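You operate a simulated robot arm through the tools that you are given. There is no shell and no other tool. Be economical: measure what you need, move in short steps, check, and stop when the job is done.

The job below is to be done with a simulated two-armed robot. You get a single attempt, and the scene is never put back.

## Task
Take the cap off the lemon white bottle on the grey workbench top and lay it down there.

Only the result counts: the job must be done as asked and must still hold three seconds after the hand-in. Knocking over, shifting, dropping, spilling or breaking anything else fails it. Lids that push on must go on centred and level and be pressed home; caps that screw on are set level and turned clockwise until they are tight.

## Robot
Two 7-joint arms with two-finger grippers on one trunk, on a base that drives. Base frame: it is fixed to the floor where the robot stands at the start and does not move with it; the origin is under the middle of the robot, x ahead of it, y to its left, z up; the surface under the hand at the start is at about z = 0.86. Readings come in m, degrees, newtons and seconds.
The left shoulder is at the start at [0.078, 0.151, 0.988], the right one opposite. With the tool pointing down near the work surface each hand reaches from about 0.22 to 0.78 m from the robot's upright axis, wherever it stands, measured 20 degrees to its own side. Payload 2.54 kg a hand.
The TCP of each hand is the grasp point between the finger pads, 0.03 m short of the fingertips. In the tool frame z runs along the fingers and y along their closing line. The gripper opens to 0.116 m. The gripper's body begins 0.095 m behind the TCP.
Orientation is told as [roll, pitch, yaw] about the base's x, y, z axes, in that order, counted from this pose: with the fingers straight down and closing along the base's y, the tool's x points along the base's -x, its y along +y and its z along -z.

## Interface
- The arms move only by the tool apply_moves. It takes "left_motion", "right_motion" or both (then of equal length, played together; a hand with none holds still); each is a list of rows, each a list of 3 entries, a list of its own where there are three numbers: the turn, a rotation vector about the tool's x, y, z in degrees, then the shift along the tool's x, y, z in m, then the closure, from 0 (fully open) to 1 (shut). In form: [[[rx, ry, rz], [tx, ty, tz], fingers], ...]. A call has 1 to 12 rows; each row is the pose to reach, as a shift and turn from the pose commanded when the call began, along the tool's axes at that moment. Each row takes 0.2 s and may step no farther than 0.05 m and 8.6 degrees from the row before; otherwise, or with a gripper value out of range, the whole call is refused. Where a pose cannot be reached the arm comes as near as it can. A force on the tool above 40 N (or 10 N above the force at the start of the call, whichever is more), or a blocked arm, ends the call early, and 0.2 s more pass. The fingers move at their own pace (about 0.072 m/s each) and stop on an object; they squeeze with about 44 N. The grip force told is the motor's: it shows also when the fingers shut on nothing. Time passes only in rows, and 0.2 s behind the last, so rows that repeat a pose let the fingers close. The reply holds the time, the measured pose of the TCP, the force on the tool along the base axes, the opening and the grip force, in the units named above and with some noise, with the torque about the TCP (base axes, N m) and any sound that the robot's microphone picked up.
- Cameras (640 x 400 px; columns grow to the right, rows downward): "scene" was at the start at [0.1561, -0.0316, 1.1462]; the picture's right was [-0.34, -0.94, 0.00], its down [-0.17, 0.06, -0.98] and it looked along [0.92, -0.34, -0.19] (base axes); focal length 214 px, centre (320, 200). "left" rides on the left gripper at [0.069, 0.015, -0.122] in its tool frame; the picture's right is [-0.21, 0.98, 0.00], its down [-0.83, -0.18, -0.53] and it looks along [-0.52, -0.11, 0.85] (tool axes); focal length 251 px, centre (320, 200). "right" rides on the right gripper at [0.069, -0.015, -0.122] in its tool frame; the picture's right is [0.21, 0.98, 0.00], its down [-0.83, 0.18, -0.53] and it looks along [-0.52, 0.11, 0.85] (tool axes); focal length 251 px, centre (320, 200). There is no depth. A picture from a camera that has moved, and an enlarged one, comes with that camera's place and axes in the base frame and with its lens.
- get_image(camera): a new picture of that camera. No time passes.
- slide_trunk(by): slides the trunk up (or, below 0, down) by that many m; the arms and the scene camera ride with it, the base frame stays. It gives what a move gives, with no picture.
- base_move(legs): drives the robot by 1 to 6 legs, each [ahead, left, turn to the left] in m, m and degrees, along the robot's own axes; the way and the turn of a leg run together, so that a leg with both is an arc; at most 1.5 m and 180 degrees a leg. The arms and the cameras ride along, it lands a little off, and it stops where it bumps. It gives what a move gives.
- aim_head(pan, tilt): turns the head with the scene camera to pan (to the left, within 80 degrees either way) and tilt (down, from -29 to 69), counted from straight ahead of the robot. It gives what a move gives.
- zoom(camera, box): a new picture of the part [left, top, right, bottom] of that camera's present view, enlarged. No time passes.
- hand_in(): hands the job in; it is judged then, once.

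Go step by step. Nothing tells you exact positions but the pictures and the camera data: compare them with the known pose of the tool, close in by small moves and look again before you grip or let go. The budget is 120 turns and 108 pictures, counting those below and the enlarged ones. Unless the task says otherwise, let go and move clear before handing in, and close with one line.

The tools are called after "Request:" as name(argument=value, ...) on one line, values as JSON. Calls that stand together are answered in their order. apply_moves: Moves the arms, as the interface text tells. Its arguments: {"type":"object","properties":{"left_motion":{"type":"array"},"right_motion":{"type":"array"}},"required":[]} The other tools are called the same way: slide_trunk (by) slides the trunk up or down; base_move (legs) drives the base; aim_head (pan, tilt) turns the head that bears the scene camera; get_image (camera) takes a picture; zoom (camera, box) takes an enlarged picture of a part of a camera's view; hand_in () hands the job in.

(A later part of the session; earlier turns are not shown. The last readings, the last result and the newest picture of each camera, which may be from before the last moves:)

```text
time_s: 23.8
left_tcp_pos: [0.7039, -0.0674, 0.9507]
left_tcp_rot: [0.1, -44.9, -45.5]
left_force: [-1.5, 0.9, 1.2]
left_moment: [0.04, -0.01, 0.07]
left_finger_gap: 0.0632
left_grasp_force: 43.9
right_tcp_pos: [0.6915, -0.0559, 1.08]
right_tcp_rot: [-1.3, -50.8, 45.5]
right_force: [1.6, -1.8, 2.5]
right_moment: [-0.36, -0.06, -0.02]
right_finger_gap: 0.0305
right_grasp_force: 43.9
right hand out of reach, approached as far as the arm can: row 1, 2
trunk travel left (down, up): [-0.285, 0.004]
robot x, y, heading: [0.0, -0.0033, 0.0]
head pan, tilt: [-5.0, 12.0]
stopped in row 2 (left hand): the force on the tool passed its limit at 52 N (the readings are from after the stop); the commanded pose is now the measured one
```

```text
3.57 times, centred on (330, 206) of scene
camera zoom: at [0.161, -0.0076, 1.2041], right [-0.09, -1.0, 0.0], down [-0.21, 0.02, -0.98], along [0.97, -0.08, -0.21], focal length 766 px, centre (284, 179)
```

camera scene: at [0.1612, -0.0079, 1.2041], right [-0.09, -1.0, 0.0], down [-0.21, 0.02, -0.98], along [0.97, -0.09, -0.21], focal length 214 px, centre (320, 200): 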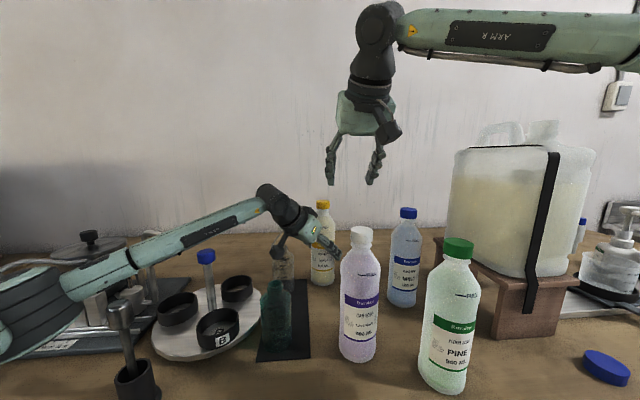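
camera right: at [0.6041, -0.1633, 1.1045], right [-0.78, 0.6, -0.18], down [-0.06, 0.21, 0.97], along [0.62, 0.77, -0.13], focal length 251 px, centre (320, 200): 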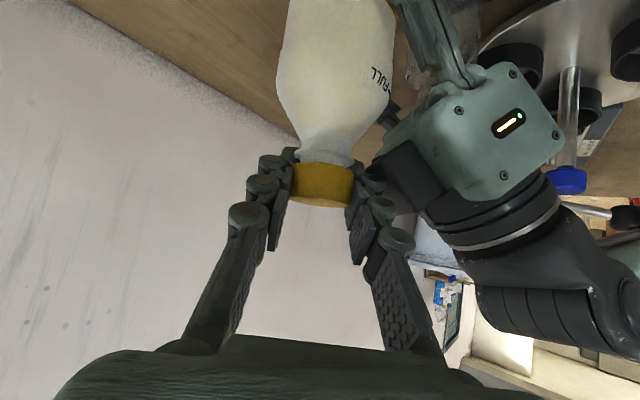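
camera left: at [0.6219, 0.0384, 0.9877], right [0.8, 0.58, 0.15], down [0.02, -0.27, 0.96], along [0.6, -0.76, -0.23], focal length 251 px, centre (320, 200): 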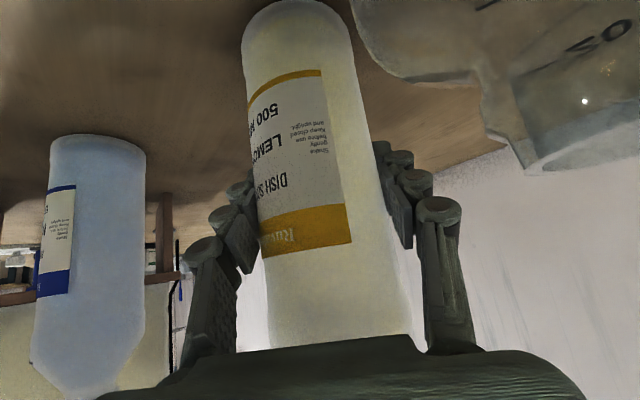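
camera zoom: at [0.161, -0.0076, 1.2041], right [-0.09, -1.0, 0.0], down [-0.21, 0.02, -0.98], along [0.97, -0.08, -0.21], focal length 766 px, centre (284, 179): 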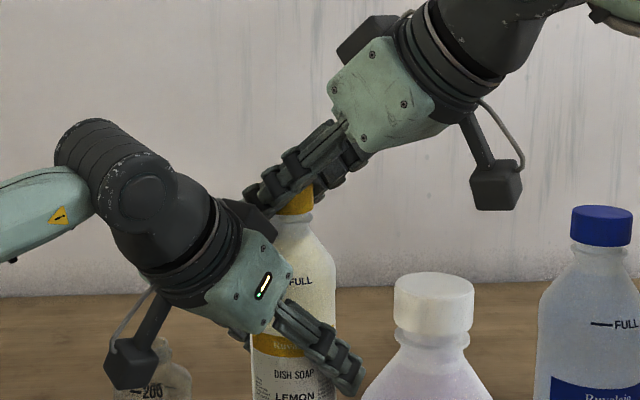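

The right arm reached its limit past +41° and dragged the cap about 1 cm sideways. I'll move it back to where it was, then open and check the bottle.

Request:
apply_moves(right_motion=[[[1.9, 0, 1.6], [-0.001, -0.006, 0.0015], 0.9], [[3.8, 0, 3.2], [-0.0024, -0.0115, 0.003], 0.9], [[3.8, 0, 3.2], [-0.0024, -0.0115, 0.003], 0.9]])

Request:
apply_moves(right_motion=[[[0, 0, 0], [0, 0, 0], 0.6], [[0, 0, 0], [0, 0, 0], 0.47], [[0, 0, 0], [0, 0, 0], 0.47]])

Request:
get_image(camera="right")

Request:
zoom(camera="scene", box=[260, 150, 400, 290])

```text
time_s: 24.6
left_tcp_pos: [0.7041, -0.0672, 0.951]
left_tcp_rot: [0.2, -44.8, -45.3]
left_force: [16.9, -6.0, -2.1]
left_moment: [0.52, 1.12, -0.05]
left_finger_gap: 0.063
left_grasp_force: 43.9
right_tcp_pos: [0.7023, -0.0593, 1.0785]
right_tcp_rot: [-1.0, -50.7, 40.4]
right_force: [-17.2, 6.2, 1.4]
right_moment: [0.26, 0.95, -0.06]
right_finger_gap: 0.0306
right_grasp_force: 44.2
trunk travel left (down, up): [-0.285, 0.004]
robot x, y, heading: [0.0001, 0.0013, 0.0]
head pan, tilt: [-5.0, 12.0]
```

```text
time_s: 25.4
left_tcp_pos: [0.7029, -0.0677, 0.9509]
left_tcp_rot: [0.1, -44.8, -45.4]
left_force: [-3.4, -1.0, -1.7]
left_moment: [0.03, -0.32, 0.14]
left_finger_gap: 0.0631
left_grasp_force: 44.7
right_tcp_pos: [0.7024, -0.0615, 1.0801]
right_tcp_rot: [-1.1, -50.9, 40.4]
right_force: [2.8, 0.5, 1.0]
right_moment: [0.04, -0.04, -0.12]
right_finger_gap: 0.0613
right_grasp_force: 0.0
trunk travel left (down, up): [-0.285, 0.004]
robot x, y, heading: [-0.0033, -0.0012, -0.2]
head pan, tilt: [-5.0, 12.0]
```

```text
71 pictures are left
camera right: at [0.6063, -0.1609, 1.1036], right [-0.72, 0.67, -0.18], down [-0.04, 0.22, 0.98], along [0.69, 0.71, -0.13], focal length 251 px, centre (320, 200)
```

right: 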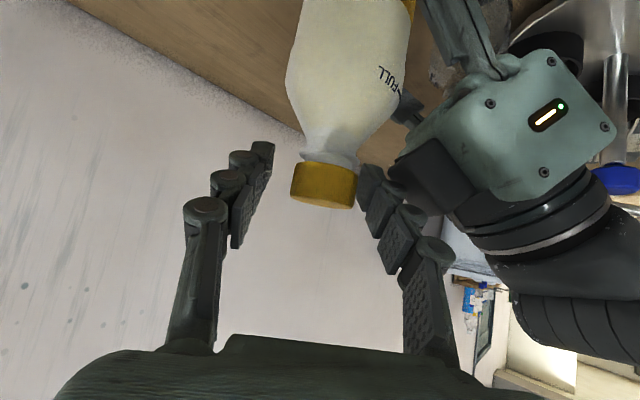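

```text
2.86 times, centred on (330, 220) of scene
camera zoom: at [0.1615, -0.0077, 1.204], right [-0.09, -1.0, 0.0], down [-0.21, 0.02, -0.98], along [0.97, -0.08, -0.21], focal length 613 px, centre (291, 143)
```

zoom: 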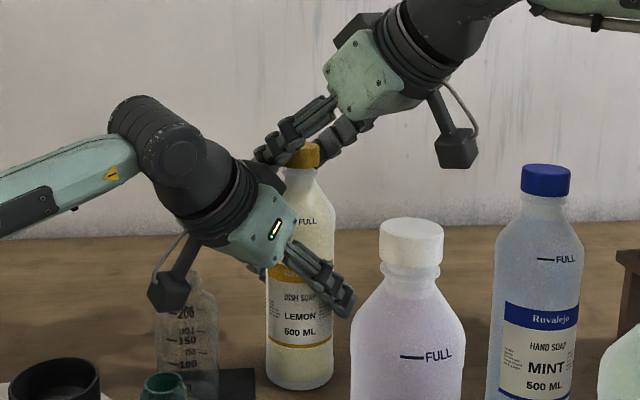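

The bottle is upright and still held. With the fingers open around the cap, I'll rotate the right hand back to heading 0° and look before re-gripping.

Request:
apply_moves(right_motion=[[[6.2, 0, 5.05], [0, 0, 0], 0.47], [[12.4, 0, 10.1], [0, 0, 0], 0.47], [[18.6, 0, 15.15], [0, 0, 0], 0.47], [[24.8, 0, 20.2], [0, 0, 0], 0.47], [[31, 0, 25.25], [0, 0, 0], 0.47], [[31, 0, 25.25], [0, 0, 0], 0.47]])

Request:
get_image(camera="right")

Request:
zoom(camera="scene", box=[260, 150, 400, 290])

```text
time_s: 26.8
left_tcp_pos: [0.7024, -0.0664, 0.9501]
left_tcp_rot: [0.2, -44.8, -45.4]
left_force: [0.2, 1.3, 0.0]
left_moment: [-0.04, 0.01, 0.01]
left_finger_gap: 0.0631
left_grasp_force: 43.8
right_tcp_pos: [0.6994, -0.0629, 1.0792]
right_tcp_rot: [-0.8, -51.2, 12.3]
right_force: [-1.2, -0.3, 0.6]
right_moment: [-0.02, -0.01, 0.01]
right_finger_gap: 0.0616
right_grasp_force: 0.0
right hand out of reach, approached as far as the arm can: row 4, 5, 6
trunk travel left (down, up): [-0.285, 0.004]
robot x, y, heading: [0.0008, -0.002, -0.1]
head pan, tilt: [-5.0, 12.0]
```

```text
69 pictures are left
camera right: at [0.567, -0.1074, 1.1027], right [-0.33, 0.93, -0.18], down [0.06, 0.21, 0.98], along [0.94, 0.31, -0.12], focal length 251 px, centre (320, 200)
```

right: 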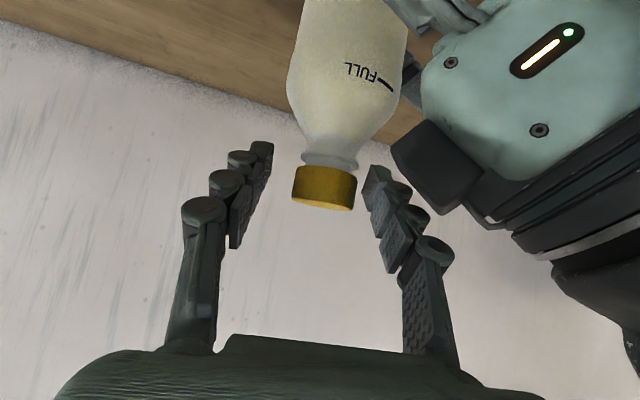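

```text
2.86 times, centred on (330, 220) of scene
camera zoom: at [0.1615, -0.0077, 1.204], right [-0.09, -1.0, 0.0], down [-0.21, 0.02, -0.98], along [0.97, -0.08, -0.21], focal length 613 px, centre (291, 143)
```

zoom: 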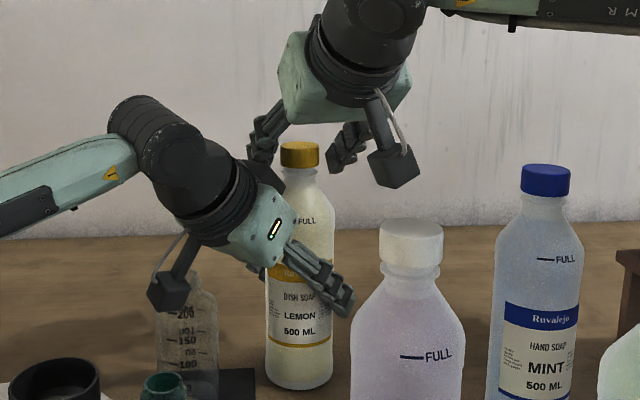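

The right arm only sweeps about 12–41° in this posture. I'll test whether the holding hand is really needed: open the left hand but leave it around the bottle, re-grip the cap, turn, and watch the label.

Request:
apply_moves(right_motion=[[[0, 0, 0], [0, 0.001, 0], 0.7], [[0, 0, 0], [0, 0.001, 0], 0.9], [[0, 0, 0], [0, 0.001, 0], 0.9]])

Request:
apply_moves(left_motion=[[[0, 0, 0], [0, 0, 0], 0.35], [[0, 0, 0], [0, 0, 0], 0.25], [[0, 0, 0], [0, 0, 0], 0.25]])

Request:
get_image(camera="left")

Request:
apply_moves(right_motion=[[[-5.4, 0, -4.4], [0, 0, 0], 0.9], [[-10.8, 0, -8.8], [0, 0, 0], 0.9], [[-16.2, 0, -13.2], [0, 0, 0], 0.9]])

Request:
get_image(camera="left")

```text
time_s: 27.6
left_tcp_pos: [0.7036, -0.0674, 0.9513]
left_tcp_rot: [0.1, -44.8, -45.4]
left_force: [2.8, -6.4, -0.2]
left_moment: [0.61, 0.24, 0.05]
left_finger_gap: 0.0627
left_grasp_force: 44.5
right_tcp_pos: [0.6989, -0.0623, 1.0788]
right_tcp_rot: [-0.9, -51.2, 12.4]
right_force: [-2.2, 5.0, 0.3]
right_moment: [0.09, 0.02, -0.01]
right_finger_gap: 0.0307
right_grasp_force: 43.7
trunk travel left (down, up): [-0.285, 0.004]
robot x, y, heading: [0.0001, 0.0003, -0.0]
head pan, tilt: [-5.0, 12.0]
```

```text
time_s: 28.4
left_tcp_pos: [0.7033, -0.0676, 0.9505]
left_tcp_rot: [0.2, -44.8, -45.4]
left_force: [0.1, 0.5, 0.4]
left_moment: [-0.01, -0.02, 0.01]
left_finger_gap: 0.0868
left_grasp_force: 0.0
right_tcp_pos: [0.6991, -0.0648, 1.0785]
right_tcp_rot: [-0.9, -51.2, 12.4]
right_force: [0.1, -0.5, -0.6]
right_moment: [0.0, -0.01, 0.01]
right_finger_gap: 0.0306
right_grasp_force: 43.4
trunk travel left (down, up): [-0.285, 0.004]
robot x, y, heading: [-0.0037, 0.0019, -0.1]
head pan, tilt: [-5.0, 12.0]
```

```text
67 pictures are left
camera left: at [0.6199, 0.039, 0.9884], right [0.8, 0.58, 0.15], down [0.02, -0.28, 0.96], along [0.6, -0.77, -0.23], focal length 251 px, centre (320, 200)
```

left: 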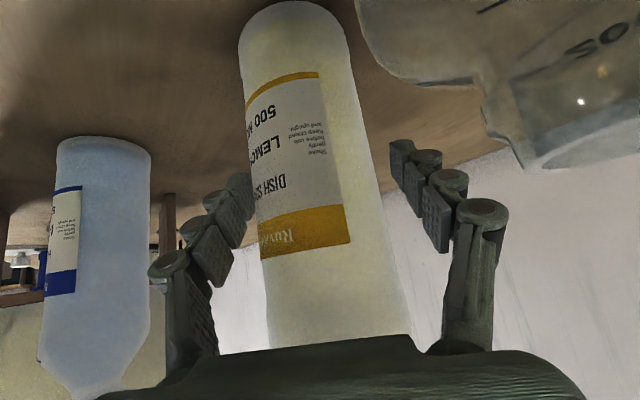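

```text
time_s: 29.2
left_tcp_pos: [0.7032, -0.0668, 0.9514]
left_tcp_rot: [0.1, -44.8, -45.4]
left_force: [-0.1, 0.1, 0.8]
left_moment: [0.01, -0.02, 0.0]
left_finger_gap: 0.0866
left_grasp_force: 0.1
right_tcp_pos: [0.6981, -0.0643, 1.0795]
right_tcp_rot: [-1.0, -51.0, 33.3]
right_force: [0.1, 0.2, -0.7]
right_moment: [-0.03, -0.03, 0.01]
right_finger_gap: 0.0304
right_grasp_force: 44.0
trunk travel left (down, up): [-0.285, 0.004]
robot x, y, heading: [-0.0019, 0.0023, 0.1]
head pan, tilt: [-5.0, 12.0]
```

```text
66 pictures are left
camera left: at [0.6199, 0.0387, 0.9883], right [0.8, 0.58, 0.15], down [0.02, -0.28, 0.96], along [0.6, -0.77, -0.23], focal length 251 px, centre (320, 200)
```

left: 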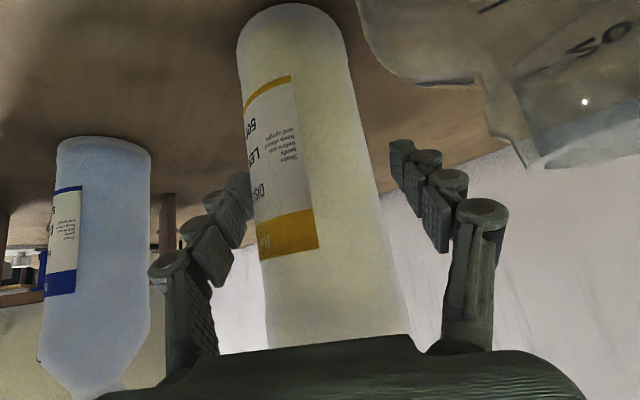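

The bottle turns with the cap, so the hold is needed. I'll re-close the left hand, open the right, and explore a flatter right-hand tilt of 70° to find a wider sweep.

Request:
apply_moves(left_motion=[[[0, 0, 0], [0, 0, 0], 0.45], [[0, 0, 0], [0, 0, 0], 0.6], [[0, 0, 0], [0, 0, 0], 0.6]])

Request:
apply_moves(right_motion=[[[0, 0, 0], [0, 0, 0], 0.6], [[0, 0, 0], [0, 0, 0], 0.47], [[0, -5, 0], [0, 0, 0], 0.47], [[0, -10, 0], [0, 0, 0], 0.47], [[0, -15, 0], [0, 0, 0], 0.47], [[0, -19, 0], [0, 0, 0], 0.47], [[0, -19, 0], [0, 0, 0], 0.47]])

Request:
get_image(camera="right")

Request:
get_image(camera="scene")

```text
time_s: 30.0
left_tcp_pos: [0.7025, -0.0683, 0.9508]
left_tcp_rot: [0.2, -44.8, -45.5]
left_force: [-5.8, -1.9, 1.6]
left_moment: [-0.01, -0.35, 0.02]
left_finger_gap: 0.063
left_grasp_force: 44.2
right_tcp_pos: [0.6986, -0.0633, 1.0794]
right_tcp_rot: [-1.1, -51.1, 33.4]
right_force: [5.8, 1.8, -1.1]
right_moment: [0.33, -0.43, -0.03]
right_finger_gap: 0.0306
right_grasp_force: 44.0
trunk travel left (down, up): [-0.285, 0.004]
robot x, y, heading: [0.001, 0.0017, 0.1]
head pan, tilt: [-5.0, 12.0]
```

```text
time_s: 31.6
left_tcp_pos: [0.7041, -0.0673, 0.9514]
left_tcp_rot: [0.1, -44.8, -45.4]
left_force: [-0.7, -0.1, 0.5]
left_moment: [0.02, 0.02, 0.01]
left_finger_gap: 0.0631
left_grasp_force: 44.1
right_tcp_pos: [0.6982, -0.0639, 1.079]
right_tcp_rot: [-1.9, -69.9, 34.3]
right_force: [-0.3, 0.4, -0.2]
right_moment: [-0.04, 0.0, 0.01]
right_finger_gap: 0.0614
right_grasp_force: 0.1
trunk travel left (down, up): [-0.285, 0.004]
robot x, y, heading: [-0.0016, -0.0032, 0.0]
head pan, tilt: [-5.0, 12.0]
```

```text
65 pictures are left
camera right: at [0.5907, -0.1517, 1.0566], right [-0.59, 0.78, -0.21], down [-0.29, 0.04, 0.96], along [0.76, 0.62, 0.2], focal length 251 px, centre (320, 200)
```

right: 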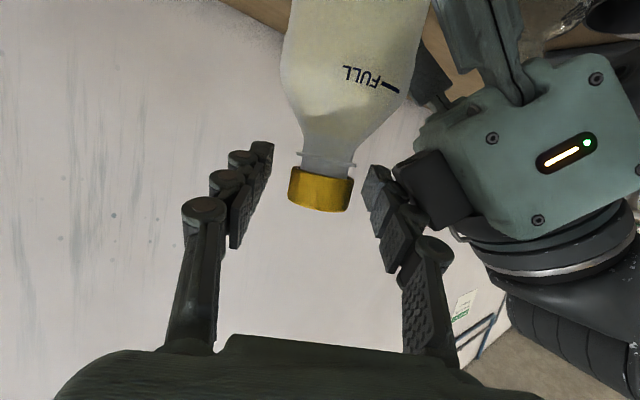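

```text
64 pictures are left
camera scene: at [0.1614, -0.0077, 1.204], right [-0.09, -1.0, 0.0], down [-0.21, 0.02, -0.98], along [0.97, -0.08, -0.21], focal length 214 px, centre (320, 200)
```

scene: 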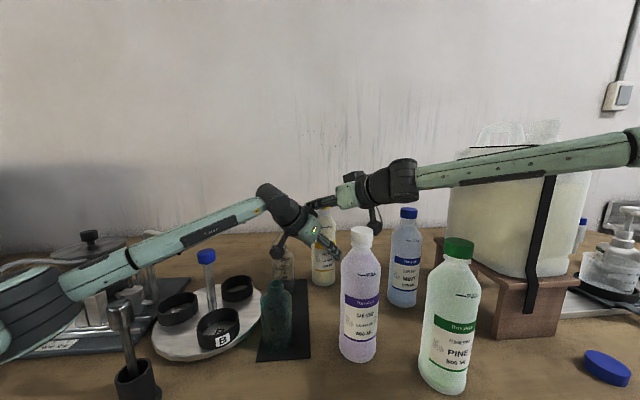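

The flatter posture works at this heading. I'll sweep to lower headings with the fingers open to find the limit.

Request:
apply_moves(right_motion=[[[6.6, 0, 2.4], [0, 0, 0], 0.47], [[13.2, 0, 4.8], [0, 0, 0], 0.47], [[19.7, 0, 7.2], [0, 0, 0], 0.47], [[26.3, 0, 9.6], [0, 0, 0], 0.47]])

Request:
get_image(camera="right")

Request:
get_image(camera="scene")

```text
time_s: 32.6
left_tcp_pos: [0.7028, -0.0657, 0.9506]
left_tcp_rot: [0.2, -44.7, -45.4]
left_force: [-0.7, 3.1, -0.9]
left_moment: [-0.32, -0.2, -0.1]
left_finger_gap: 0.063
left_grasp_force: 44.7
right_tcp_pos: [0.6986, -0.0644, 1.0797]
right_tcp_rot: [-1.5, -70.3, 5.6]
right_force: [-1.0, -1.9, 3.4]
right_moment: [0.18, 0.18, 0.09]
right_finger_gap: 0.0605
right_grasp_force: 0.1
trunk travel left (down, up): [-0.285, 0.004]
robot x, y, heading: [-0.0022, -0.0035, 0.3]
head pan, tilt: [-5.0, 12.0]
```

```text
63 pictures are left
camera right: at [0.5624, -0.0907, 1.0565], right [-0.15, 0.97, -0.21], down [-0.24, 0.17, 0.96], along [0.96, 0.19, 0.21], focal length 251 px, centre (320, 200)
```

right: 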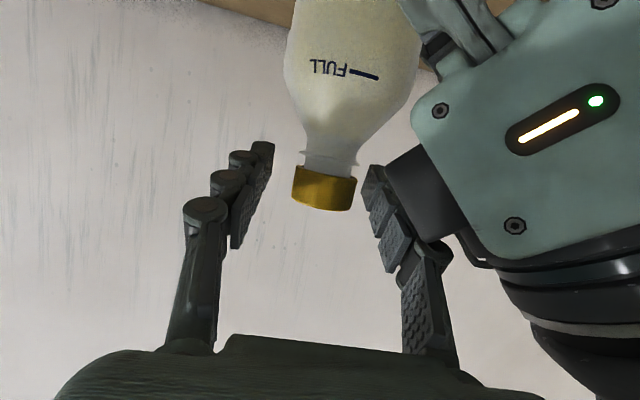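

```text
62 pictures are left
camera scene: at [0.1612, -0.0076, 1.2042], right [-0.09, -1.0, 0.0], down [-0.21, 0.02, -0.98], along [0.97, -0.08, -0.21], focal length 214 px, centre (320, 200)
```

scene: 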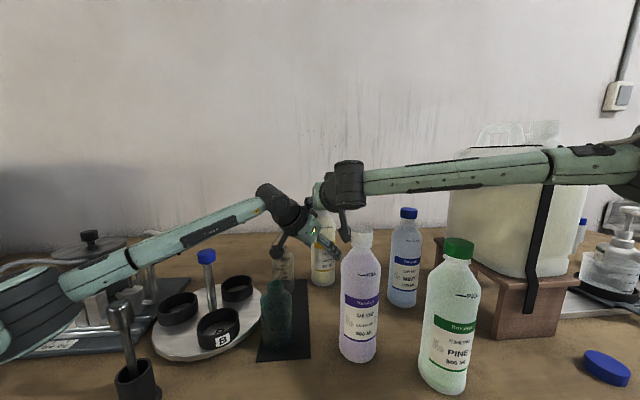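

The fingers just brush the left gripper's knuckle here at 5.6°. I'll narrow the opening, raise the hand 6 mm, and test the upper limit of the sweep with the cap not yet gripped.

Request:
apply_moves(right_motion=[[[0, 0, 0], [-0.0056, 0.001, -0.002], 0.62], [[-7.5, 0, -2.7], [-0.0056, 0.001, -0.002], 0.62], [[-15, 0, -5.5], [-0.0056, 0.001, -0.002], 0.62], [[-22.6, 0, -8.2], [-0.0056, 0.001, -0.002], 0.62], [[-30.1, 0, -10.9], [-0.0056, 0.001, -0.002], 0.62], [[-37.6, 0, -13.7], [-0.0056, 0.001, -0.002], 0.62], [[-45.1, 0, -16.4], [-0.0056, 0.001, -0.002], 0.62], [[-52.6, 0, -19.2], [-0.0056, 0.001, -0.002], 0.62], [[-60.2, 0, -21.9], [-0.0056, 0.001, -0.002], 0.62]])

Request:
get_image(camera="right")

Request:
get_image(camera="scene")

```text
time_s: 34.6
left_tcp_pos: [0.7028, -0.0675, 0.9504]
left_tcp_rot: [0.3, -44.8, -45.4]
left_force: [-0.3, -0.2, -0.3]
left_moment: [0.01, -0.01, 0.0]
left_finger_gap: 0.0628
left_grasp_force: 43.7
right_tcp_pos: [0.6989, -0.0644, 1.0834]
right_tcp_rot: [-1.3, -69.4, 69.8]
right_force: [0.1, -0.1, 0.0]
right_moment: [-0.04, -0.01, 0.04]
right_finger_gap: 0.0439
right_grasp_force: 0.1
trunk travel left (down, up): [-0.285, 0.004]
robot x, y, heading: [0.0006, 0.0018, 0.2]
head pan, tilt: [-5.0, 12.0]
```

```text
61 pictures are left
camera right: at [0.6632, -0.1985, 1.0631], right [-0.94, 0.29, -0.21], down [-0.25, -0.13, 0.96], along [0.25, 0.95, 0.19], focal length 251 px, centre (320, 200)
```

right: 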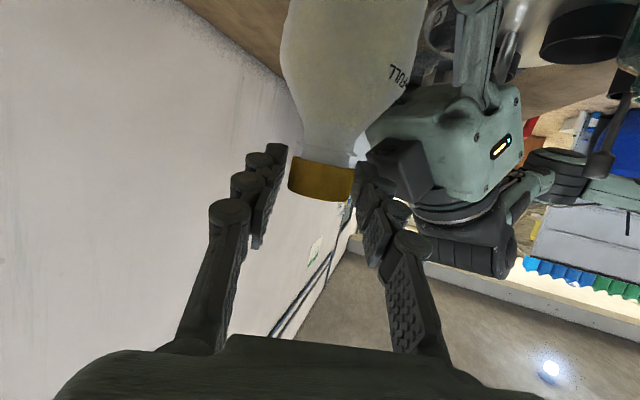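

```text
60 pictures are left
camera scene: at [0.1617, -0.0078, 1.204], right [-0.09, -1.0, 0.0], down [-0.21, 0.02, -0.98], along [0.97, -0.08, -0.21], focal length 214 px, centre (320, 200)
```

scene: 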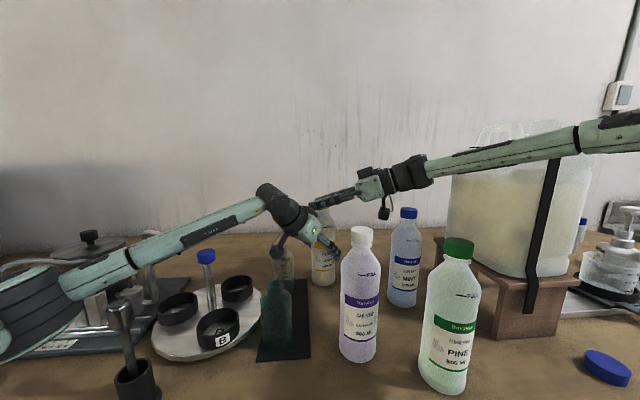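

The sweep reaches 70° with no limit and no contact. Now the working cycle: swing back to about 8°, recentre, grip, and turn to 70°.

Request:
apply_moves(right_motion=[[[7.3, 0, 2.65], [0, 0.002, 0.001], 0.62], [[14.6, 0, 5.3], [0, 0.004, 0.002], 0.62], [[21.8, 0, 7.95], [0, 0.004, 0.002], 0.62], [[29.1, 0, 10.6], [0, 0.004, 0.002], 0.62], [[36.4, 0, 13.25], [0, 0.004, 0.002], 0.62], [[43.7, 0, 15.9], [0, 0.004, 0.002], 0.62], [[50.9, 0, 18.55], [0, 0.004, 0.002], 0.62], [[58.2, 0, 21.2], [0, 0.004, 0.002], 0.62], [[58.2, 0, 21.2], [0, 0.004, 0.002], 0.9], [[58.2, 0, 21.2], [0, 0.004, 0.002], 0.9]])

Request:
get_image(camera="right")

```text
time_s: 36.8
left_tcp_pos: [0.7041, -0.0666, 0.9507]
left_tcp_rot: [0.1, -44.8, -45.3]
left_force: [-3.6, 10.2, 0.6]
left_moment: [-1.17, -0.36, -0.03]
left_finger_gap: 0.0625
left_grasp_force: 44.6
right_tcp_pos: [0.6958, -0.0622, 1.0839]
right_tcp_rot: [-1.7, -70.2, 8.0]
right_force: [4.0, -10.1, 0.0]
right_moment: [-0.13, -0.11, -0.05]
right_finger_gap: 0.0298
right_grasp_force: 43.7
trunk travel left (down, up): [-0.285, 0.004]
robot x, y, heading: [-0.0001, -0.0007, -0.1]
head pan, tilt: [-5.0, 12.0]
```

```text
59 pictures are left
camera right: at [0.5613, -0.093, 1.0608], right [-0.18, 0.96, -0.21], down [-0.24, 0.17, 0.96], along [0.95, 0.22, 0.2], focal length 251 px, centre (320, 200)
```

right: 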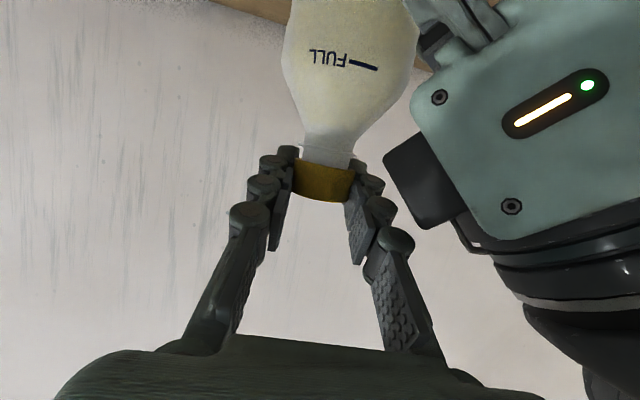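

The grip pushed the hand by about 10 N in y, so I'll relieve that by 2 mm while turning to 70°.

Request:
apply_moves(right_motion=[[[-7.3, 0, -2.65], [0, -0.002, 0], 0.9], [[-14.6, 0, -5.3], [0, -0.002, 0], 0.9], [[-21.8, 0, -7.95], [0, -0.002, 0], 0.9], [[-29.1, 0, -10.6], [0, -0.002, 0], 0.9], [[-36.4, 0, -13.25], [0, -0.002, 0], 0.9], [[-43.7, 0, -15.9], [0, -0.002, 0], 0.9], [[-50.9, 0, -18.55], [-0.0005, -0.002, 0], 0.9], [[-58.2, 0, -21.2], [-0.0005, -0.002, 0], 0.9], [[-58.2, 0, -21.2], [-0.0005, -0.002, 0], 0.9]])

Request:
get_image(camera="right")

Request:
get_image(camera="left")

```text
time_s: 38.8
left_tcp_pos: [0.7038, -0.0662, 0.9502]
left_tcp_rot: [0.2, -44.7, -45.5]
left_force: [-3.7, 18.7, 3.5]
left_moment: [-1.37, -0.26, -0.07]
left_finger_gap: 0.063
left_grasp_force: 44.5
right_tcp_pos: [0.6961, -0.0629, 1.0845]
right_tcp_rot: [-1.7, -69.5, 70.0]
right_force: [2.6, -16.4, 0.9]
right_moment: [-0.61, -0.02, -0.01]
right_finger_gap: 0.0298
right_grasp_force: 44.4
trunk travel left (down, up): [-0.285, 0.004]
robot x, y, heading: [-0.0025, -0.0008, 0.2]
head pan, tilt: [-5.0, 12.0]
```

```text
58 pictures are left
camera right: at [0.6604, -0.1976, 1.0634], right [-0.93, 0.29, -0.21], down [-0.26, -0.13, 0.96], along [0.25, 0.95, 0.19], focal length 251 px, centre (320, 200)
```

right: 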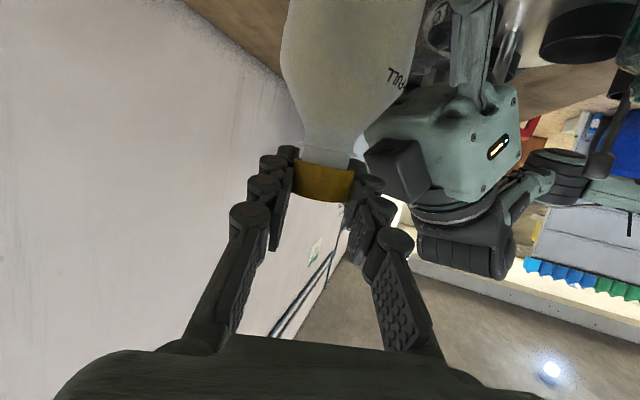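

```text
57 pictures are left
camera left: at [0.6195, 0.0394, 0.9889], right [0.8, 0.58, 0.15], down [0.02, -0.28, 0.96], along [0.6, -0.77, -0.23], focal length 251 px, centre (320, 200)
```

left: 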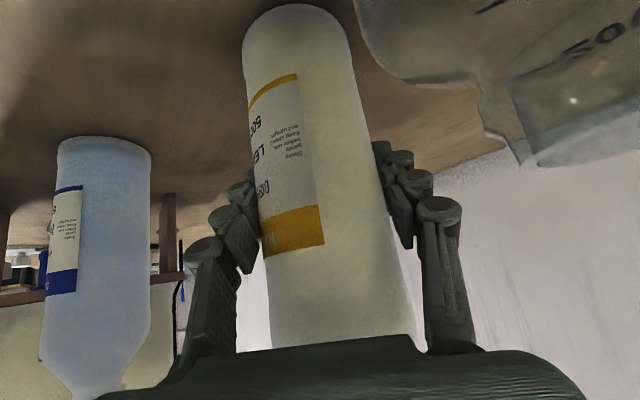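

That was a clean 62° turn with the bottle staying put. I'll repeat the cycle with a small centring correction.

Request:
apply_moves(right_motion=[[[0, 0, 0], [0, 0, 0], 0.62], [[0, 0, 0], [0, -0.002, -0.0023], 0.62], [[7.3, 0, 2.65], [0, -0.002, -0.0023], 0.62], [[14.6, 0, 5.3], [0, -0.002, -0.0023], 0.62], [[21.8, 0, 7.95], [0, -0.002, -0.0023], 0.62], [[29.1, 0, 10.6], [0, -0.002, -0.0023], 0.62], [[36.4, 0, 13.25], [0, -0.002, -0.0023], 0.62], [[43.7, 0, 15.9], [0, -0.002, -0.0023], 0.62], [[50.9, 0, 18.55], [0, -0.002, -0.0023], 0.62], [[58.2, 0, 21.2], [0, -0.002, -0.0023], 0.62], [[58.2, 0, 21.2], [0, -0.002, -0.0023], 0.9], [[58.2, 0, 21.2], [0, -0.002, -0.0023], 0.9]])

Request:
apply_moves(right_motion=[[[-7.3, 0, -2.65], [0, 0, 0], 0.9], [[-14.6, 0, -5.3], [0, 0, 0], 0.9], [[-21.8, 0, -7.95], [0, 0, 0], 0.9], [[-29.1, 0, -10.6], [0, 0, 0], 0.9], [[-36.4, 0, -13.25], [0, 0, 0], 0.9], [[-43.7, 0, -15.9], [0, 0, 0], 0.9], [[-50.9, 0, -18.55], [-0.0005, 0, 0], 0.9], [[-58.2, 0, -21.2], [-0.0005, 0, 0], 0.9], [[-58.2, 0, -21.2], [-0.0005, 0, 0], 0.9]])

Request:
get_image(camera="right")

```text
time_s: 41.4
left_tcp_pos: [0.7022, -0.0695, 0.9494]
left_tcp_rot: [0.1, -44.9, -45.5]
left_force: [4.5, -9.7, 3.1]
left_moment: [1.07, 0.53, 0.01]
left_finger_gap: 0.0629
left_grasp_force: 44.1
right_tcp_pos: [0.6965, -0.0636, 1.0845]
right_tcp_rot: [-1.6, -70.2, 8.2]
right_force: [-5.0, 9.9, -2.5]
right_moment: [0.19, 0.13, 0.04]
right_finger_gap: 0.0306
right_grasp_force: 43.7
trunk travel left (down, up): [-0.285, 0.004]
robot x, y, heading: [0.0018, 0.0004, -0.2]
head pan, tilt: [-5.0, 12.0]
```

```text
time_s: 43.4
left_tcp_pos: [0.7026, -0.067, 0.9511]
left_tcp_rot: [0.2, -44.9, -45.3]
left_force: [-7.4, 5.0, 5.3]
left_moment: [-0.86, -0.68, 0.04]
left_finger_gap: 0.063
left_grasp_force: 43.9
right_tcp_pos: [0.6982, -0.0649, 1.0858]
right_tcp_rot: [-1.6, -69.5, 70.0]
right_force: [6.7, -4.5, -5.2]
right_moment: [0.17, -0.18, -0.02]
right_finger_gap: 0.03
right_grasp_force: 44.0
trunk travel left (down, up): [-0.285, 0.004]
robot x, y, heading: [-0.0002, 0.0009, 0.3]
head pan, tilt: [-5.0, 12.0]
```

```text
56 pictures are left
camera right: at [0.6619, -0.2004, 1.0644], right [-0.93, 0.29, -0.21], down [-0.26, -0.13, 0.96], along [0.25, 0.95, 0.19], focal length 251 px, centre (320, 200)
```

right: 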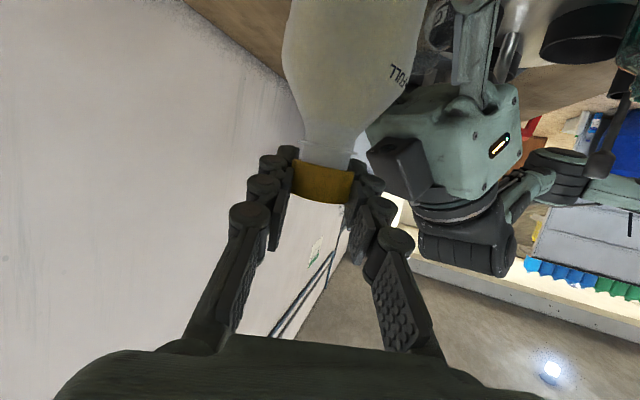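

Total relative turn is about 145°. I'll run another cycle and then look closely at the gap under the cap.

Request:
apply_moves(right_motion=[[[0, 0, 0], [0, 0, 0], 0.62], [[0, 0, 0], [0, 0, 0], 0.62], [[7.3, 0, 2.65], [0, 0, 0], 0.62], [[14.6, 0, 5.3], [0, 0, 0], 0.62], [[21.8, 0, 7.95], [0, 0, 0], 0.62], [[29.1, 0, 10.6], [0, 0, 0], 0.62], [[36.4, 0, 13.25], [0, 0, 0], 0.62], [[43.7, 0, 15.9], [0, 0, 0], 0.62], [[50.9, 0, 18.55], [0, 0, 0], 0.62], [[58.2, 0, 21.2], [0, 0, 0], 0.62], [[58.2, 0, 21.2], [0, 0, 0], 0.9], [[58.2, 0, 21.2], [0, 0, 0], 0.9]])

Request:
apply_moves(right_motion=[[[-7.3, 0, -2.65], [0, 0, 0], 0.9], [[-14.6, 0, -5.3], [0, 0, 0], 0.9], [[-21.8, 0, -7.95], [0, 0, 0], 0.9], [[-29.1, 0, -10.6], [0, 0, 0], 0.9], [[-36.4, 0, -13.25], [0, 0, 0], 0.9], [[-43.7, 0, -15.9], [0, 0, 0], 0.9], [[-50.9, 0, -18.55], [-0.0005, 0, 0], 0.9], [[-58.2, 0, -21.2], [-0.0005, 0, 0], 0.9], [[-58.2, 0, -21.2], [-0.0005, 0, 0], 0.9]])

Request:
zoom(camera="right", box=[240, 80, 400, 240])

```text
time_s: 46.0
left_tcp_pos: [0.7021, -0.0671, 0.9507]
left_tcp_rot: [0.2, -44.9, -45.4]
left_force: [1.1, -1.5, 1.8]
left_moment: [0.07, 0.03, 0.03]
left_finger_gap: 0.0628
left_grasp_force: 43.5
right_tcp_pos: [0.6979, -0.065, 1.0862]
right_tcp_rot: [-1.8, -70.1, 8.2]
right_force: [-0.4, 1.0, -1.9]
right_moment: [0.07, 0.03, 0.03]
right_finger_gap: 0.0299
right_grasp_force: 44.1
trunk travel left (down, up): [-0.285, 0.004]
robot x, y, heading: [0.003, 0.0008, 0.1]
head pan, tilt: [-5.0, 12.0]
```

```text
time_s: 48.0
left_tcp_pos: [0.7043, -0.0665, 0.9508]
left_tcp_rot: [0.2, -44.8, -45.5]
left_force: [-5.4, 10.1, 0.9]
left_moment: [-1.15, -0.39, -0.04]
left_finger_gap: 0.0629
left_grasp_force: 44.6
right_tcp_pos: [0.6984, -0.065, 1.0853]
right_tcp_rot: [-1.5, -69.6, 69.9]
right_force: [4.7, -10.0, -2.5]
right_moment: [-0.16, -0.22, -0.02]
right_finger_gap: 0.0297
right_grasp_force: 44.4
trunk travel left (down, up): [-0.285, 0.004]
robot x, y, heading: [-0.0005, 0.002, -0.2]
head pan, tilt: [-5.0, 12.0]
```

```text
2.50 times, centred on (320, 160) of right
camera zoom: at [0.6624, -0.2001, 1.0648], right [-0.93, 0.29, -0.21], down [-0.25, -0.13, 0.96], along [0.25, 0.95, 0.19], focal length 629 px, centre (320, 300)
```

zoom: 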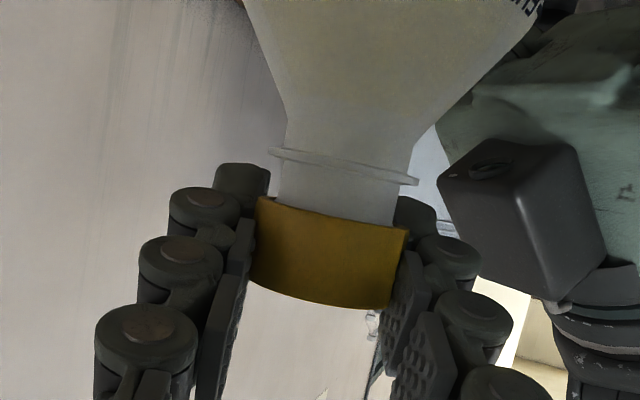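

The cap has clearly risen off the neck ring, so the thread is coming out. I'll do one more cycle.

Request:
apply_moves(right_motion=[[[0, 0, 0], [0, 0, 0], 0.62], [[0, 0, 0], [0, -0.001, 0], 0.62], [[7.3, 0, 2.65], [0, -0.001, 0], 0.62], [[14.6, 0, 5.3], [0, -0.001, 0], 0.62], [[21.8, 0, 7.95], [0, -0.001, 0], 0.62], [[29.1, 0, 10.6], [0, -0.001, 0], 0.62], [[36.4, 0, 13.25], [0, -0.001, 0], 0.62], [[43.7, 0, 15.9], [0, -0.001, 0], 0.62], [[50.9, 0, 18.55], [0, -0.001, 0], 0.62], [[58.2, 0, 21.2], [0, -0.001, 0], 0.62], [[58.2, 0, 21.2], [0, -0.001, 0], 0.9], [[58.2, 0, 21.2], [0, -0.001, 0], 0.9]])

Request:
apply_moves(right_motion=[[[-7.3, 0, -2.65], [0, 0, 0], 0.9], [[-14.6, 0, -5.3], [0, 0, 0], 0.9], [[-21.8, 0, -7.95], [0, 0, 0], 0.9], [[-29.1, 0, -10.6], [0, 0, 0], 0.9], [[-36.4, 0, -13.25], [0, 0, 0], 0.9], [[-43.7, 0, -15.9], [0, 0, 0], 0.9], [[-50.9, 0, -18.55], [-0.0008, 0, 0], 0.9], [[-58.2, 0, -21.2], [-0.0008, 0, 0], 0.9], [[-58.2, 0, -21.2], [-0.0008, 0, 0], 0.9]])

Request:
zoom(camera="right", box=[240, 80, 400, 240])

```text
time_s: 50.6
left_tcp_pos: [0.7028, -0.0673, 0.9505]
left_tcp_rot: [0.2, -44.8, -45.5]
left_force: [3.0, -6.8, 2.4]
left_moment: [0.74, 0.31, 0.01]
left_finger_gap: 0.063
left_grasp_force: 44.4
right_tcp_pos: [0.6986, -0.0632, 1.0856]
right_tcp_rot: [-1.7, -70.1, 8.3]
right_force: [-3.4, 5.7, -2.4]
right_moment: [0.13, 0.08, 0.0]
right_finger_gap: 0.0298
right_grasp_force: 44.1
trunk travel left (down, up): [-0.285, 0.004]
robot x, y, heading: [0.0002, 0.0002, 0.0]
head pan, tilt: [-5.0, 12.0]
```

```text
time_s: 52.6
left_tcp_pos: [0.7032, -0.0679, 0.9496]
left_tcp_rot: [0.2, -44.9, -45.2]
left_force: [0.0, 0.2, 1.0]
left_moment: [-0.04, 0.05, -0.01]
left_finger_gap: 0.0632
left_grasp_force: 44.4
right_tcp_pos: [0.7001, -0.0645, 1.0865]
right_tcp_rot: [-1.5, -69.6, 70.0]
right_force: [-0.3, 0.4, 0.7]
right_moment: [-0.01, 0.02, -0.02]
right_finger_gap: 0.0294
right_grasp_force: 43.8
trunk travel left (down, up): [-0.285, 0.004]
robot x, y, heading: [-0.0007, -0.001, 0.0]
head pan, tilt: [-5.0, 12.0]
```

```text
2.50 times, centred on (320, 160) of right
camera zoom: at [0.6633, -0.1998, 1.0663], right [-0.93, 0.29, -0.21], down [-0.25, -0.13, 0.96], along [0.25, 0.95, 0.19], focal length 629 px, centre (320, 300)
```

zoom: 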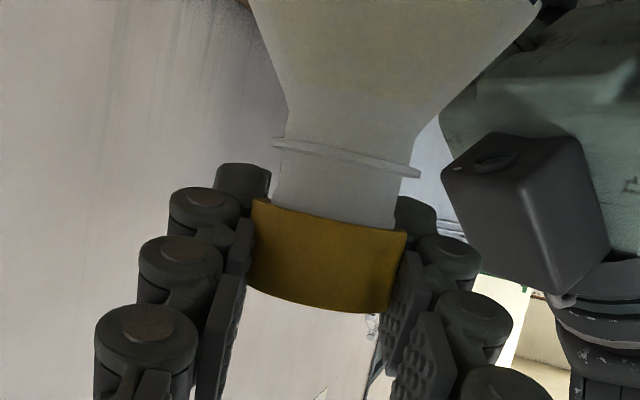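

The forces between the hands have vanished, so the cap looks free. I'll lift it straight up 4 cm.

Request:
apply_moves(right_motion=[[[0, 0, 0], [-0.0047, 0, -0.0017], 0.9], [[0, 0, 0], [-0.0094, 0, -0.0035], 0.9], [[0, 0, 0], [-0.0188, 0, -0.007], 0.9], [[0, 0, 0], [-0.0282, 0, -0.0104], 0.9], [[0, 0, 0], [-0.0376, 0, -0.0139], 0.9]])

Request:
get_image(camera="right")

Request:
get_image(camera="scene")

```text
time_s: 53.8
left_tcp_pos: [0.7025, -0.0673, 0.9508]
left_tcp_rot: [0.1, -44.8, -45.4]
left_force: [0.2, 0.7, -0.8]
left_moment: [0.0, 0.02, -0.01]
left_finger_gap: 0.0628
left_grasp_force: 44.1
right_tcp_pos: [0.697, -0.064, 1.1273]
right_tcp_rot: [-1.3, -69.6, 69.9]
right_force: [-0.1, -0.9, -0.5]
right_moment: [0.03, 0.02, -0.01]
right_finger_gap: 0.0292
right_grasp_force: 43.9
trunk travel left (down, up): [-0.285, 0.004]
robot x, y, heading: [-0.0011, 0.0022, -0.1]
head pan, tilt: [-5.0, 12.0]
```

```text
53 pictures are left
camera right: at [0.6618, -0.1986, 1.1066], right [-0.94, 0.29, -0.21], down [-0.25, -0.13, 0.96], along [0.25, 0.95, 0.19], focal length 251 px, centre (320, 200)
```

right: 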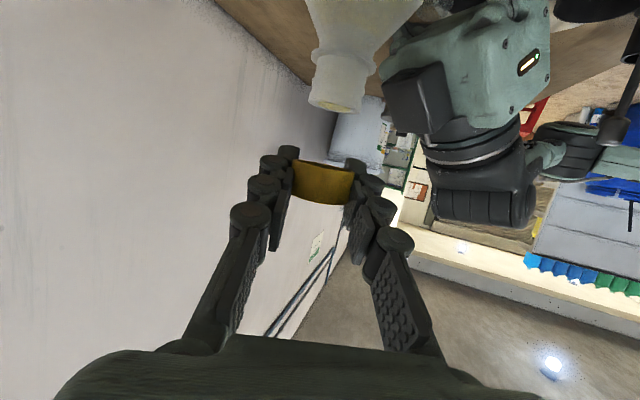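

```text
52 pictures are left
camera scene: at [0.1614, -0.0077, 1.204], right [-0.09, -1.0, 0.0], down [-0.21, 0.02, -0.98], along [0.97, -0.08, -0.21], focal length 214 px, centre (320, 200)
```

scene: 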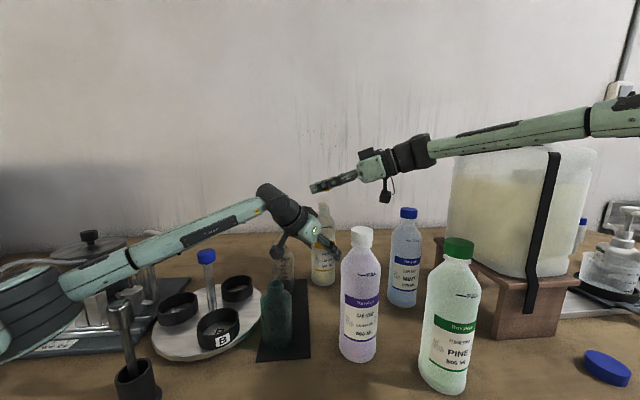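

The cap is off and in the right hand. The free spot I'll use is the bench front at about (0.385, -0.33), between the green bottle and the loose blue cap. First I'll raise the hand and turn it to heading ~10°.

Request:
apply_moves(right_motion=[[[0, 0, 0], [-0.033, 0, -0.012], 0.9], [[0, 0, 0], [-0.066, 0, -0.024], 0.9]])

Request:
apply_moves(right_motion=[[[7.3, 0, 2.65], [0, 0, 0], 0.9], [[14.6, 0, 5.3], [0, 0, 0], 0.9], [[21.8, 0, 7.95], [0, 0, 0], 0.9], [[29.1, 0, 10.6], [0, 0, 0], 0.9], [[36.4, 0, 13.25], [0, 0, 0], 0.9], [[43.7, 0, 15.9], [0, 0, 0], 0.9], [[50.9, 0, 18.55], [0, 0, 0], 0.9], [[56.4, 0, 20.5], [0, 0, 0], 0.9]])

Request:
get_image(camera="scene")

```text
time_s: 54.4
left_tcp_pos: [0.7029, -0.068, 0.9507]
left_tcp_rot: [0.1, -44.8, -45.3]
left_force: [0.6, 1.3, -1.4]
left_moment: [-0.01, 0.0, -0.03]
left_finger_gap: 0.0631
left_grasp_force: 44.0
right_tcp_pos: [0.6832, -0.0719, 1.1928]
right_tcp_rot: [-1.6, -69.8, 69.8]
right_force: [-0.1, -0.5, -0.8]
right_moment: [0.0, 0.02, -0.01]
right_finger_gap: 0.0295
right_grasp_force: 43.8
right hand out of reach, approached as far as the arm can: row 1, 2
trunk travel left (down, up): [-0.285, 0.004]
robot x, y, heading: [-0.0004, -0.0022, 0.1]
head pan, tilt: [-5.0, 12.0]
```

```text
time_s: 56.2
left_tcp_pos: [0.7039, -0.0669, 0.9503]
left_tcp_rot: [0.1, -44.8, -45.4]
left_force: [0.4, 0.5, -1.1]
left_moment: [-0.01, -0.03, 0.02]
left_finger_gap: 0.0628
left_grasp_force: 44.2
right_tcp_pos: [0.6854, -0.0717, 1.1904]
right_tcp_rot: [-1.9, -70.2, 10.3]
right_force: [-1.5, -0.2, 0.0]
right_moment: [-0.02, 0.01, -0.01]
right_finger_gap: 0.0294
right_grasp_force: 44.0
right hand out of reach, approached as far as the arm can: row 3, 4, 5
trunk travel left (down, up): [-0.285, 0.004]
robot x, y, heading: [-0.0047, 0.0037, 0.1]
head pan, tilt: [-5.0, 12.0]
```

```text
51 pictures are left
camera scene: at [0.1619, -0.0074, 1.2039], right [-0.09, -1.0, 0.0], down [-0.21, 0.02, -0.98], along [0.97, -0.08, -0.21], focal length 214 px, centre (320, 200)
```

scene: 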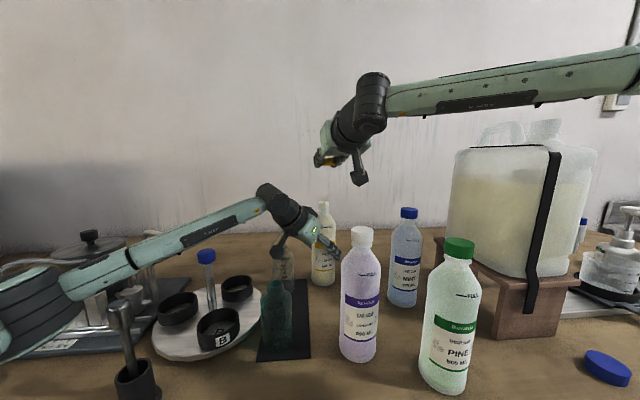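

The right arm now clears the tank. I'll carry the cap diagonally at z ≈ 1.19 toward (0.415, -0.32).

Request:
apply_moves(right_motion=[[[0, 0, 0], [0.0118, -0.0221, -0.0322], 0.9], [[0, 0, 0], [0.0236, -0.0442, -0.0644], 0.9], [[0, 0, 0], [0.0353, -0.0663, -0.0967], 0.9], [[0, 0, 0], [0.0471, -0.0884, -0.1289], 0.9], [[0, 0, 0], [0.0589, -0.1106, -0.1611], 0.9], [[0, 0, 0], [0.0707, -0.1327, -0.1933], 0.9], [[0, 0, 0], [0.0824, -0.1548, -0.2256], 0.9], [[0, 0, 0], [0.0942, -0.1769, -0.2578], 0.9], [[0, 0, 0], [0.106, -0.199, -0.29], 0.9], [[0, 0, 0], [0.106, -0.199, -0.29], 0.9]])

Request:
aim_head(pan=-30, tilt=35)

Request:
get_image(camera="scene")

Request:
get_image(camera="right")

```text
time_s: 58.4
left_tcp_pos: [0.7039, -0.0672, 0.9503]
left_tcp_rot: [0.0, -44.8, -45.3]
left_force: [0.8, 0.4, 0.0]
left_moment: [-0.07, -0.02, 0.02]
left_finger_gap: 0.0628
left_grasp_force: 44.2
right_tcp_pos: [0.4098, -0.315, 1.1896]
right_tcp_rot: [-1.8, -70.0, 10.5]
right_force: [-0.1, 1.0, -0.4]
right_moment: [-0.02, 0.02, 0.03]
right_finger_gap: 0.0298
right_grasp_force: 44.6
trunk travel left (down, up): [-0.285, 0.004]
robot x, y, heading: [0.0029, -0.0, -0.0]
head pan, tilt: [-5.0, 12.0]
```

```text
time_s: 59.2
left_tcp_pos: [0.7025, -0.0678, 0.9509]
left_tcp_rot: [0.1, -44.9, -45.4]
left_force: [0.3, 0.3, -1.1]
left_moment: [0.03, -0.01, -0.01]
left_finger_gap: 0.0631
left_grasp_force: 44.0
right_tcp_pos: [0.4081, -0.3149, 1.1916]
right_tcp_rot: [-1.8, -70.2, 10.3]
right_force: [-0.2, -0.9, 0.0]
right_moment: [-0.01, 0.01, 0.02]
right_finger_gap: 0.0298
right_grasp_force: 43.8
trunk travel left (down, up): [-0.285, 0.004]
robot x, y, heading: [0.0045, 0.0008, 0.1]
head pan, tilt: [-30.0, 35.0]
```

```text
50 pictures are left
camera scene: at [0.145, -0.0435, 1.1672], right [-0.5, -0.87, 0.0], down [-0.5, 0.29, -0.82], along [0.71, -0.41, -0.57], focal length 214 px, centre (320, 200)
```

scene: 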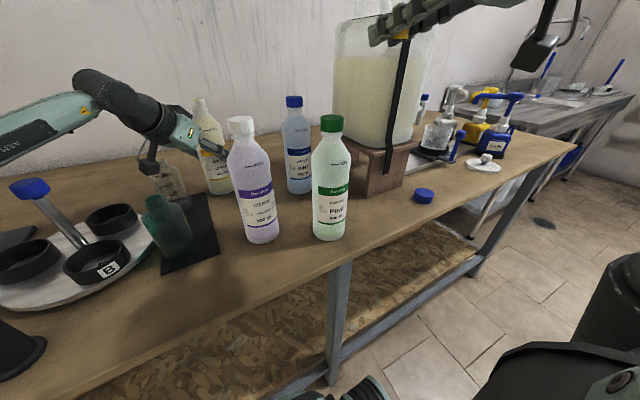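

```text
49 pictures are left
camera right: at [0.2743, -0.3509, 1.1684], right [-0.22, 0.95, -0.21], down [-0.25, 0.16, 0.96], along [0.94, 0.26, 0.2], focal length 251 px, centre (320, 200)
```

right: 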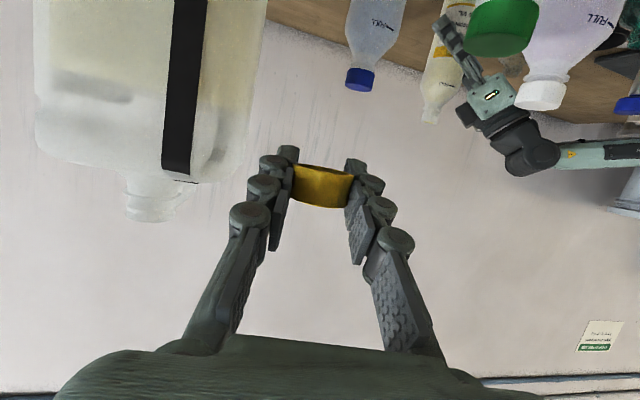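

Refined layout: green bottle at about (0.435, -0.235), wooden block corner at (0.477, -0.378), bench edge at x ≈ 0.35. I'll lower toward (0.40, -0.34) and stop at z ≈ 0.95.

Request:
apply_moves(right_motion=[[[0, 0, 0], [0.033, -0.008, 0.01], 0.9], [[0, 0, 0], [0.066, -0.016, 0.02], 0.9], [[0, 0, 0], [0.099, -0.023, 0.03], 0.9], [[0, 0, 0], [0.132, -0.023, 0.04], 0.9], [[0, 0, 0], [0.165, -0.023, 0.05], 0.9], [[0, 0, 0], [0.198, -0.023, 0.06], 0.9], [[0, 0, 0], [0.23, -0.023, 0.07], 0.9], [[0, 0, 0], [0.23, -0.023, 0.07], 0.9]])

Request:
get_image(camera="scene")

Request:
get_image(camera="right")

```text
time_s: 60.7
left_tcp_pos: [0.7034, -0.0678, 0.951]
left_tcp_rot: [0.2, -44.7, -45.4]
left_force: [0.7, -0.1, -0.6]
left_moment: [0.03, 0.03, 0.02]
left_finger_gap: 0.0633
left_grasp_force: 43.8
right_tcp_pos: [0.4386, -0.3895, 1.0033]
right_tcp_rot: [-6.2, -73.0, 15.1]
right_force: [-2.6, 3.2, 10.7]
right_moment: [-0.15, -0.44, 0.0]
right_finger_gap: 0.0297
right_grasp_force: 43.4
right hand out of reach, approached as far as the arm can: row 2, 3, 4, 5, 6, 7
trunk travel left (down, up): [-0.285, 0.004]
robot x, y, heading: [0.0021, -0.0013, 0.0]
head pan, tilt: [-30.0, 35.0]
stopped in row 7 (right hand): the force on the tool passed its limit at 57 N (the readings are from after the stop); the commanded pose is now the measured one
```

```text
48 pictures are left
camera scene: at [0.1441, -0.0436, 1.1674], right [-0.5, -0.87, 0.0], down [-0.5, 0.29, -0.82], along [0.71, -0.41, -0.57], focal length 214 px, centre (320, 200)
```

scene: 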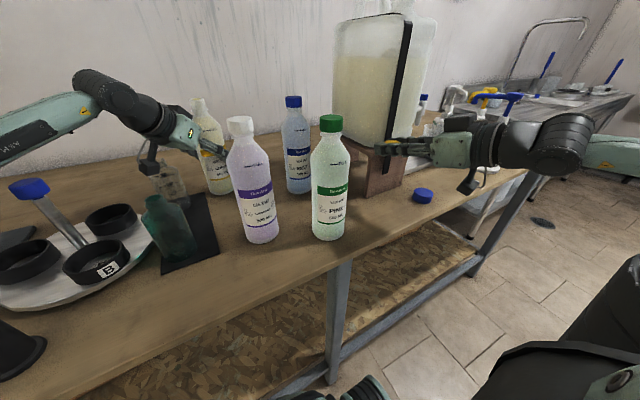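

```text
47 pictures are left
camera right: at [0.3068, -0.4287, 0.9744], right [-0.22, 0.95, -0.24], down [-0.3, 0.17, 0.94], along [0.93, 0.28, 0.25], focal length 251 px, centre (320, 200)
```

right: 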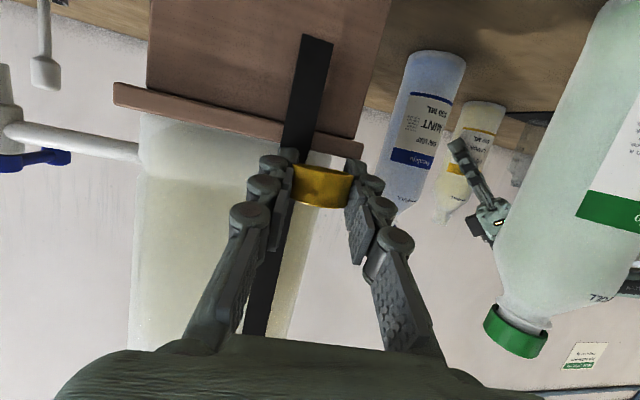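

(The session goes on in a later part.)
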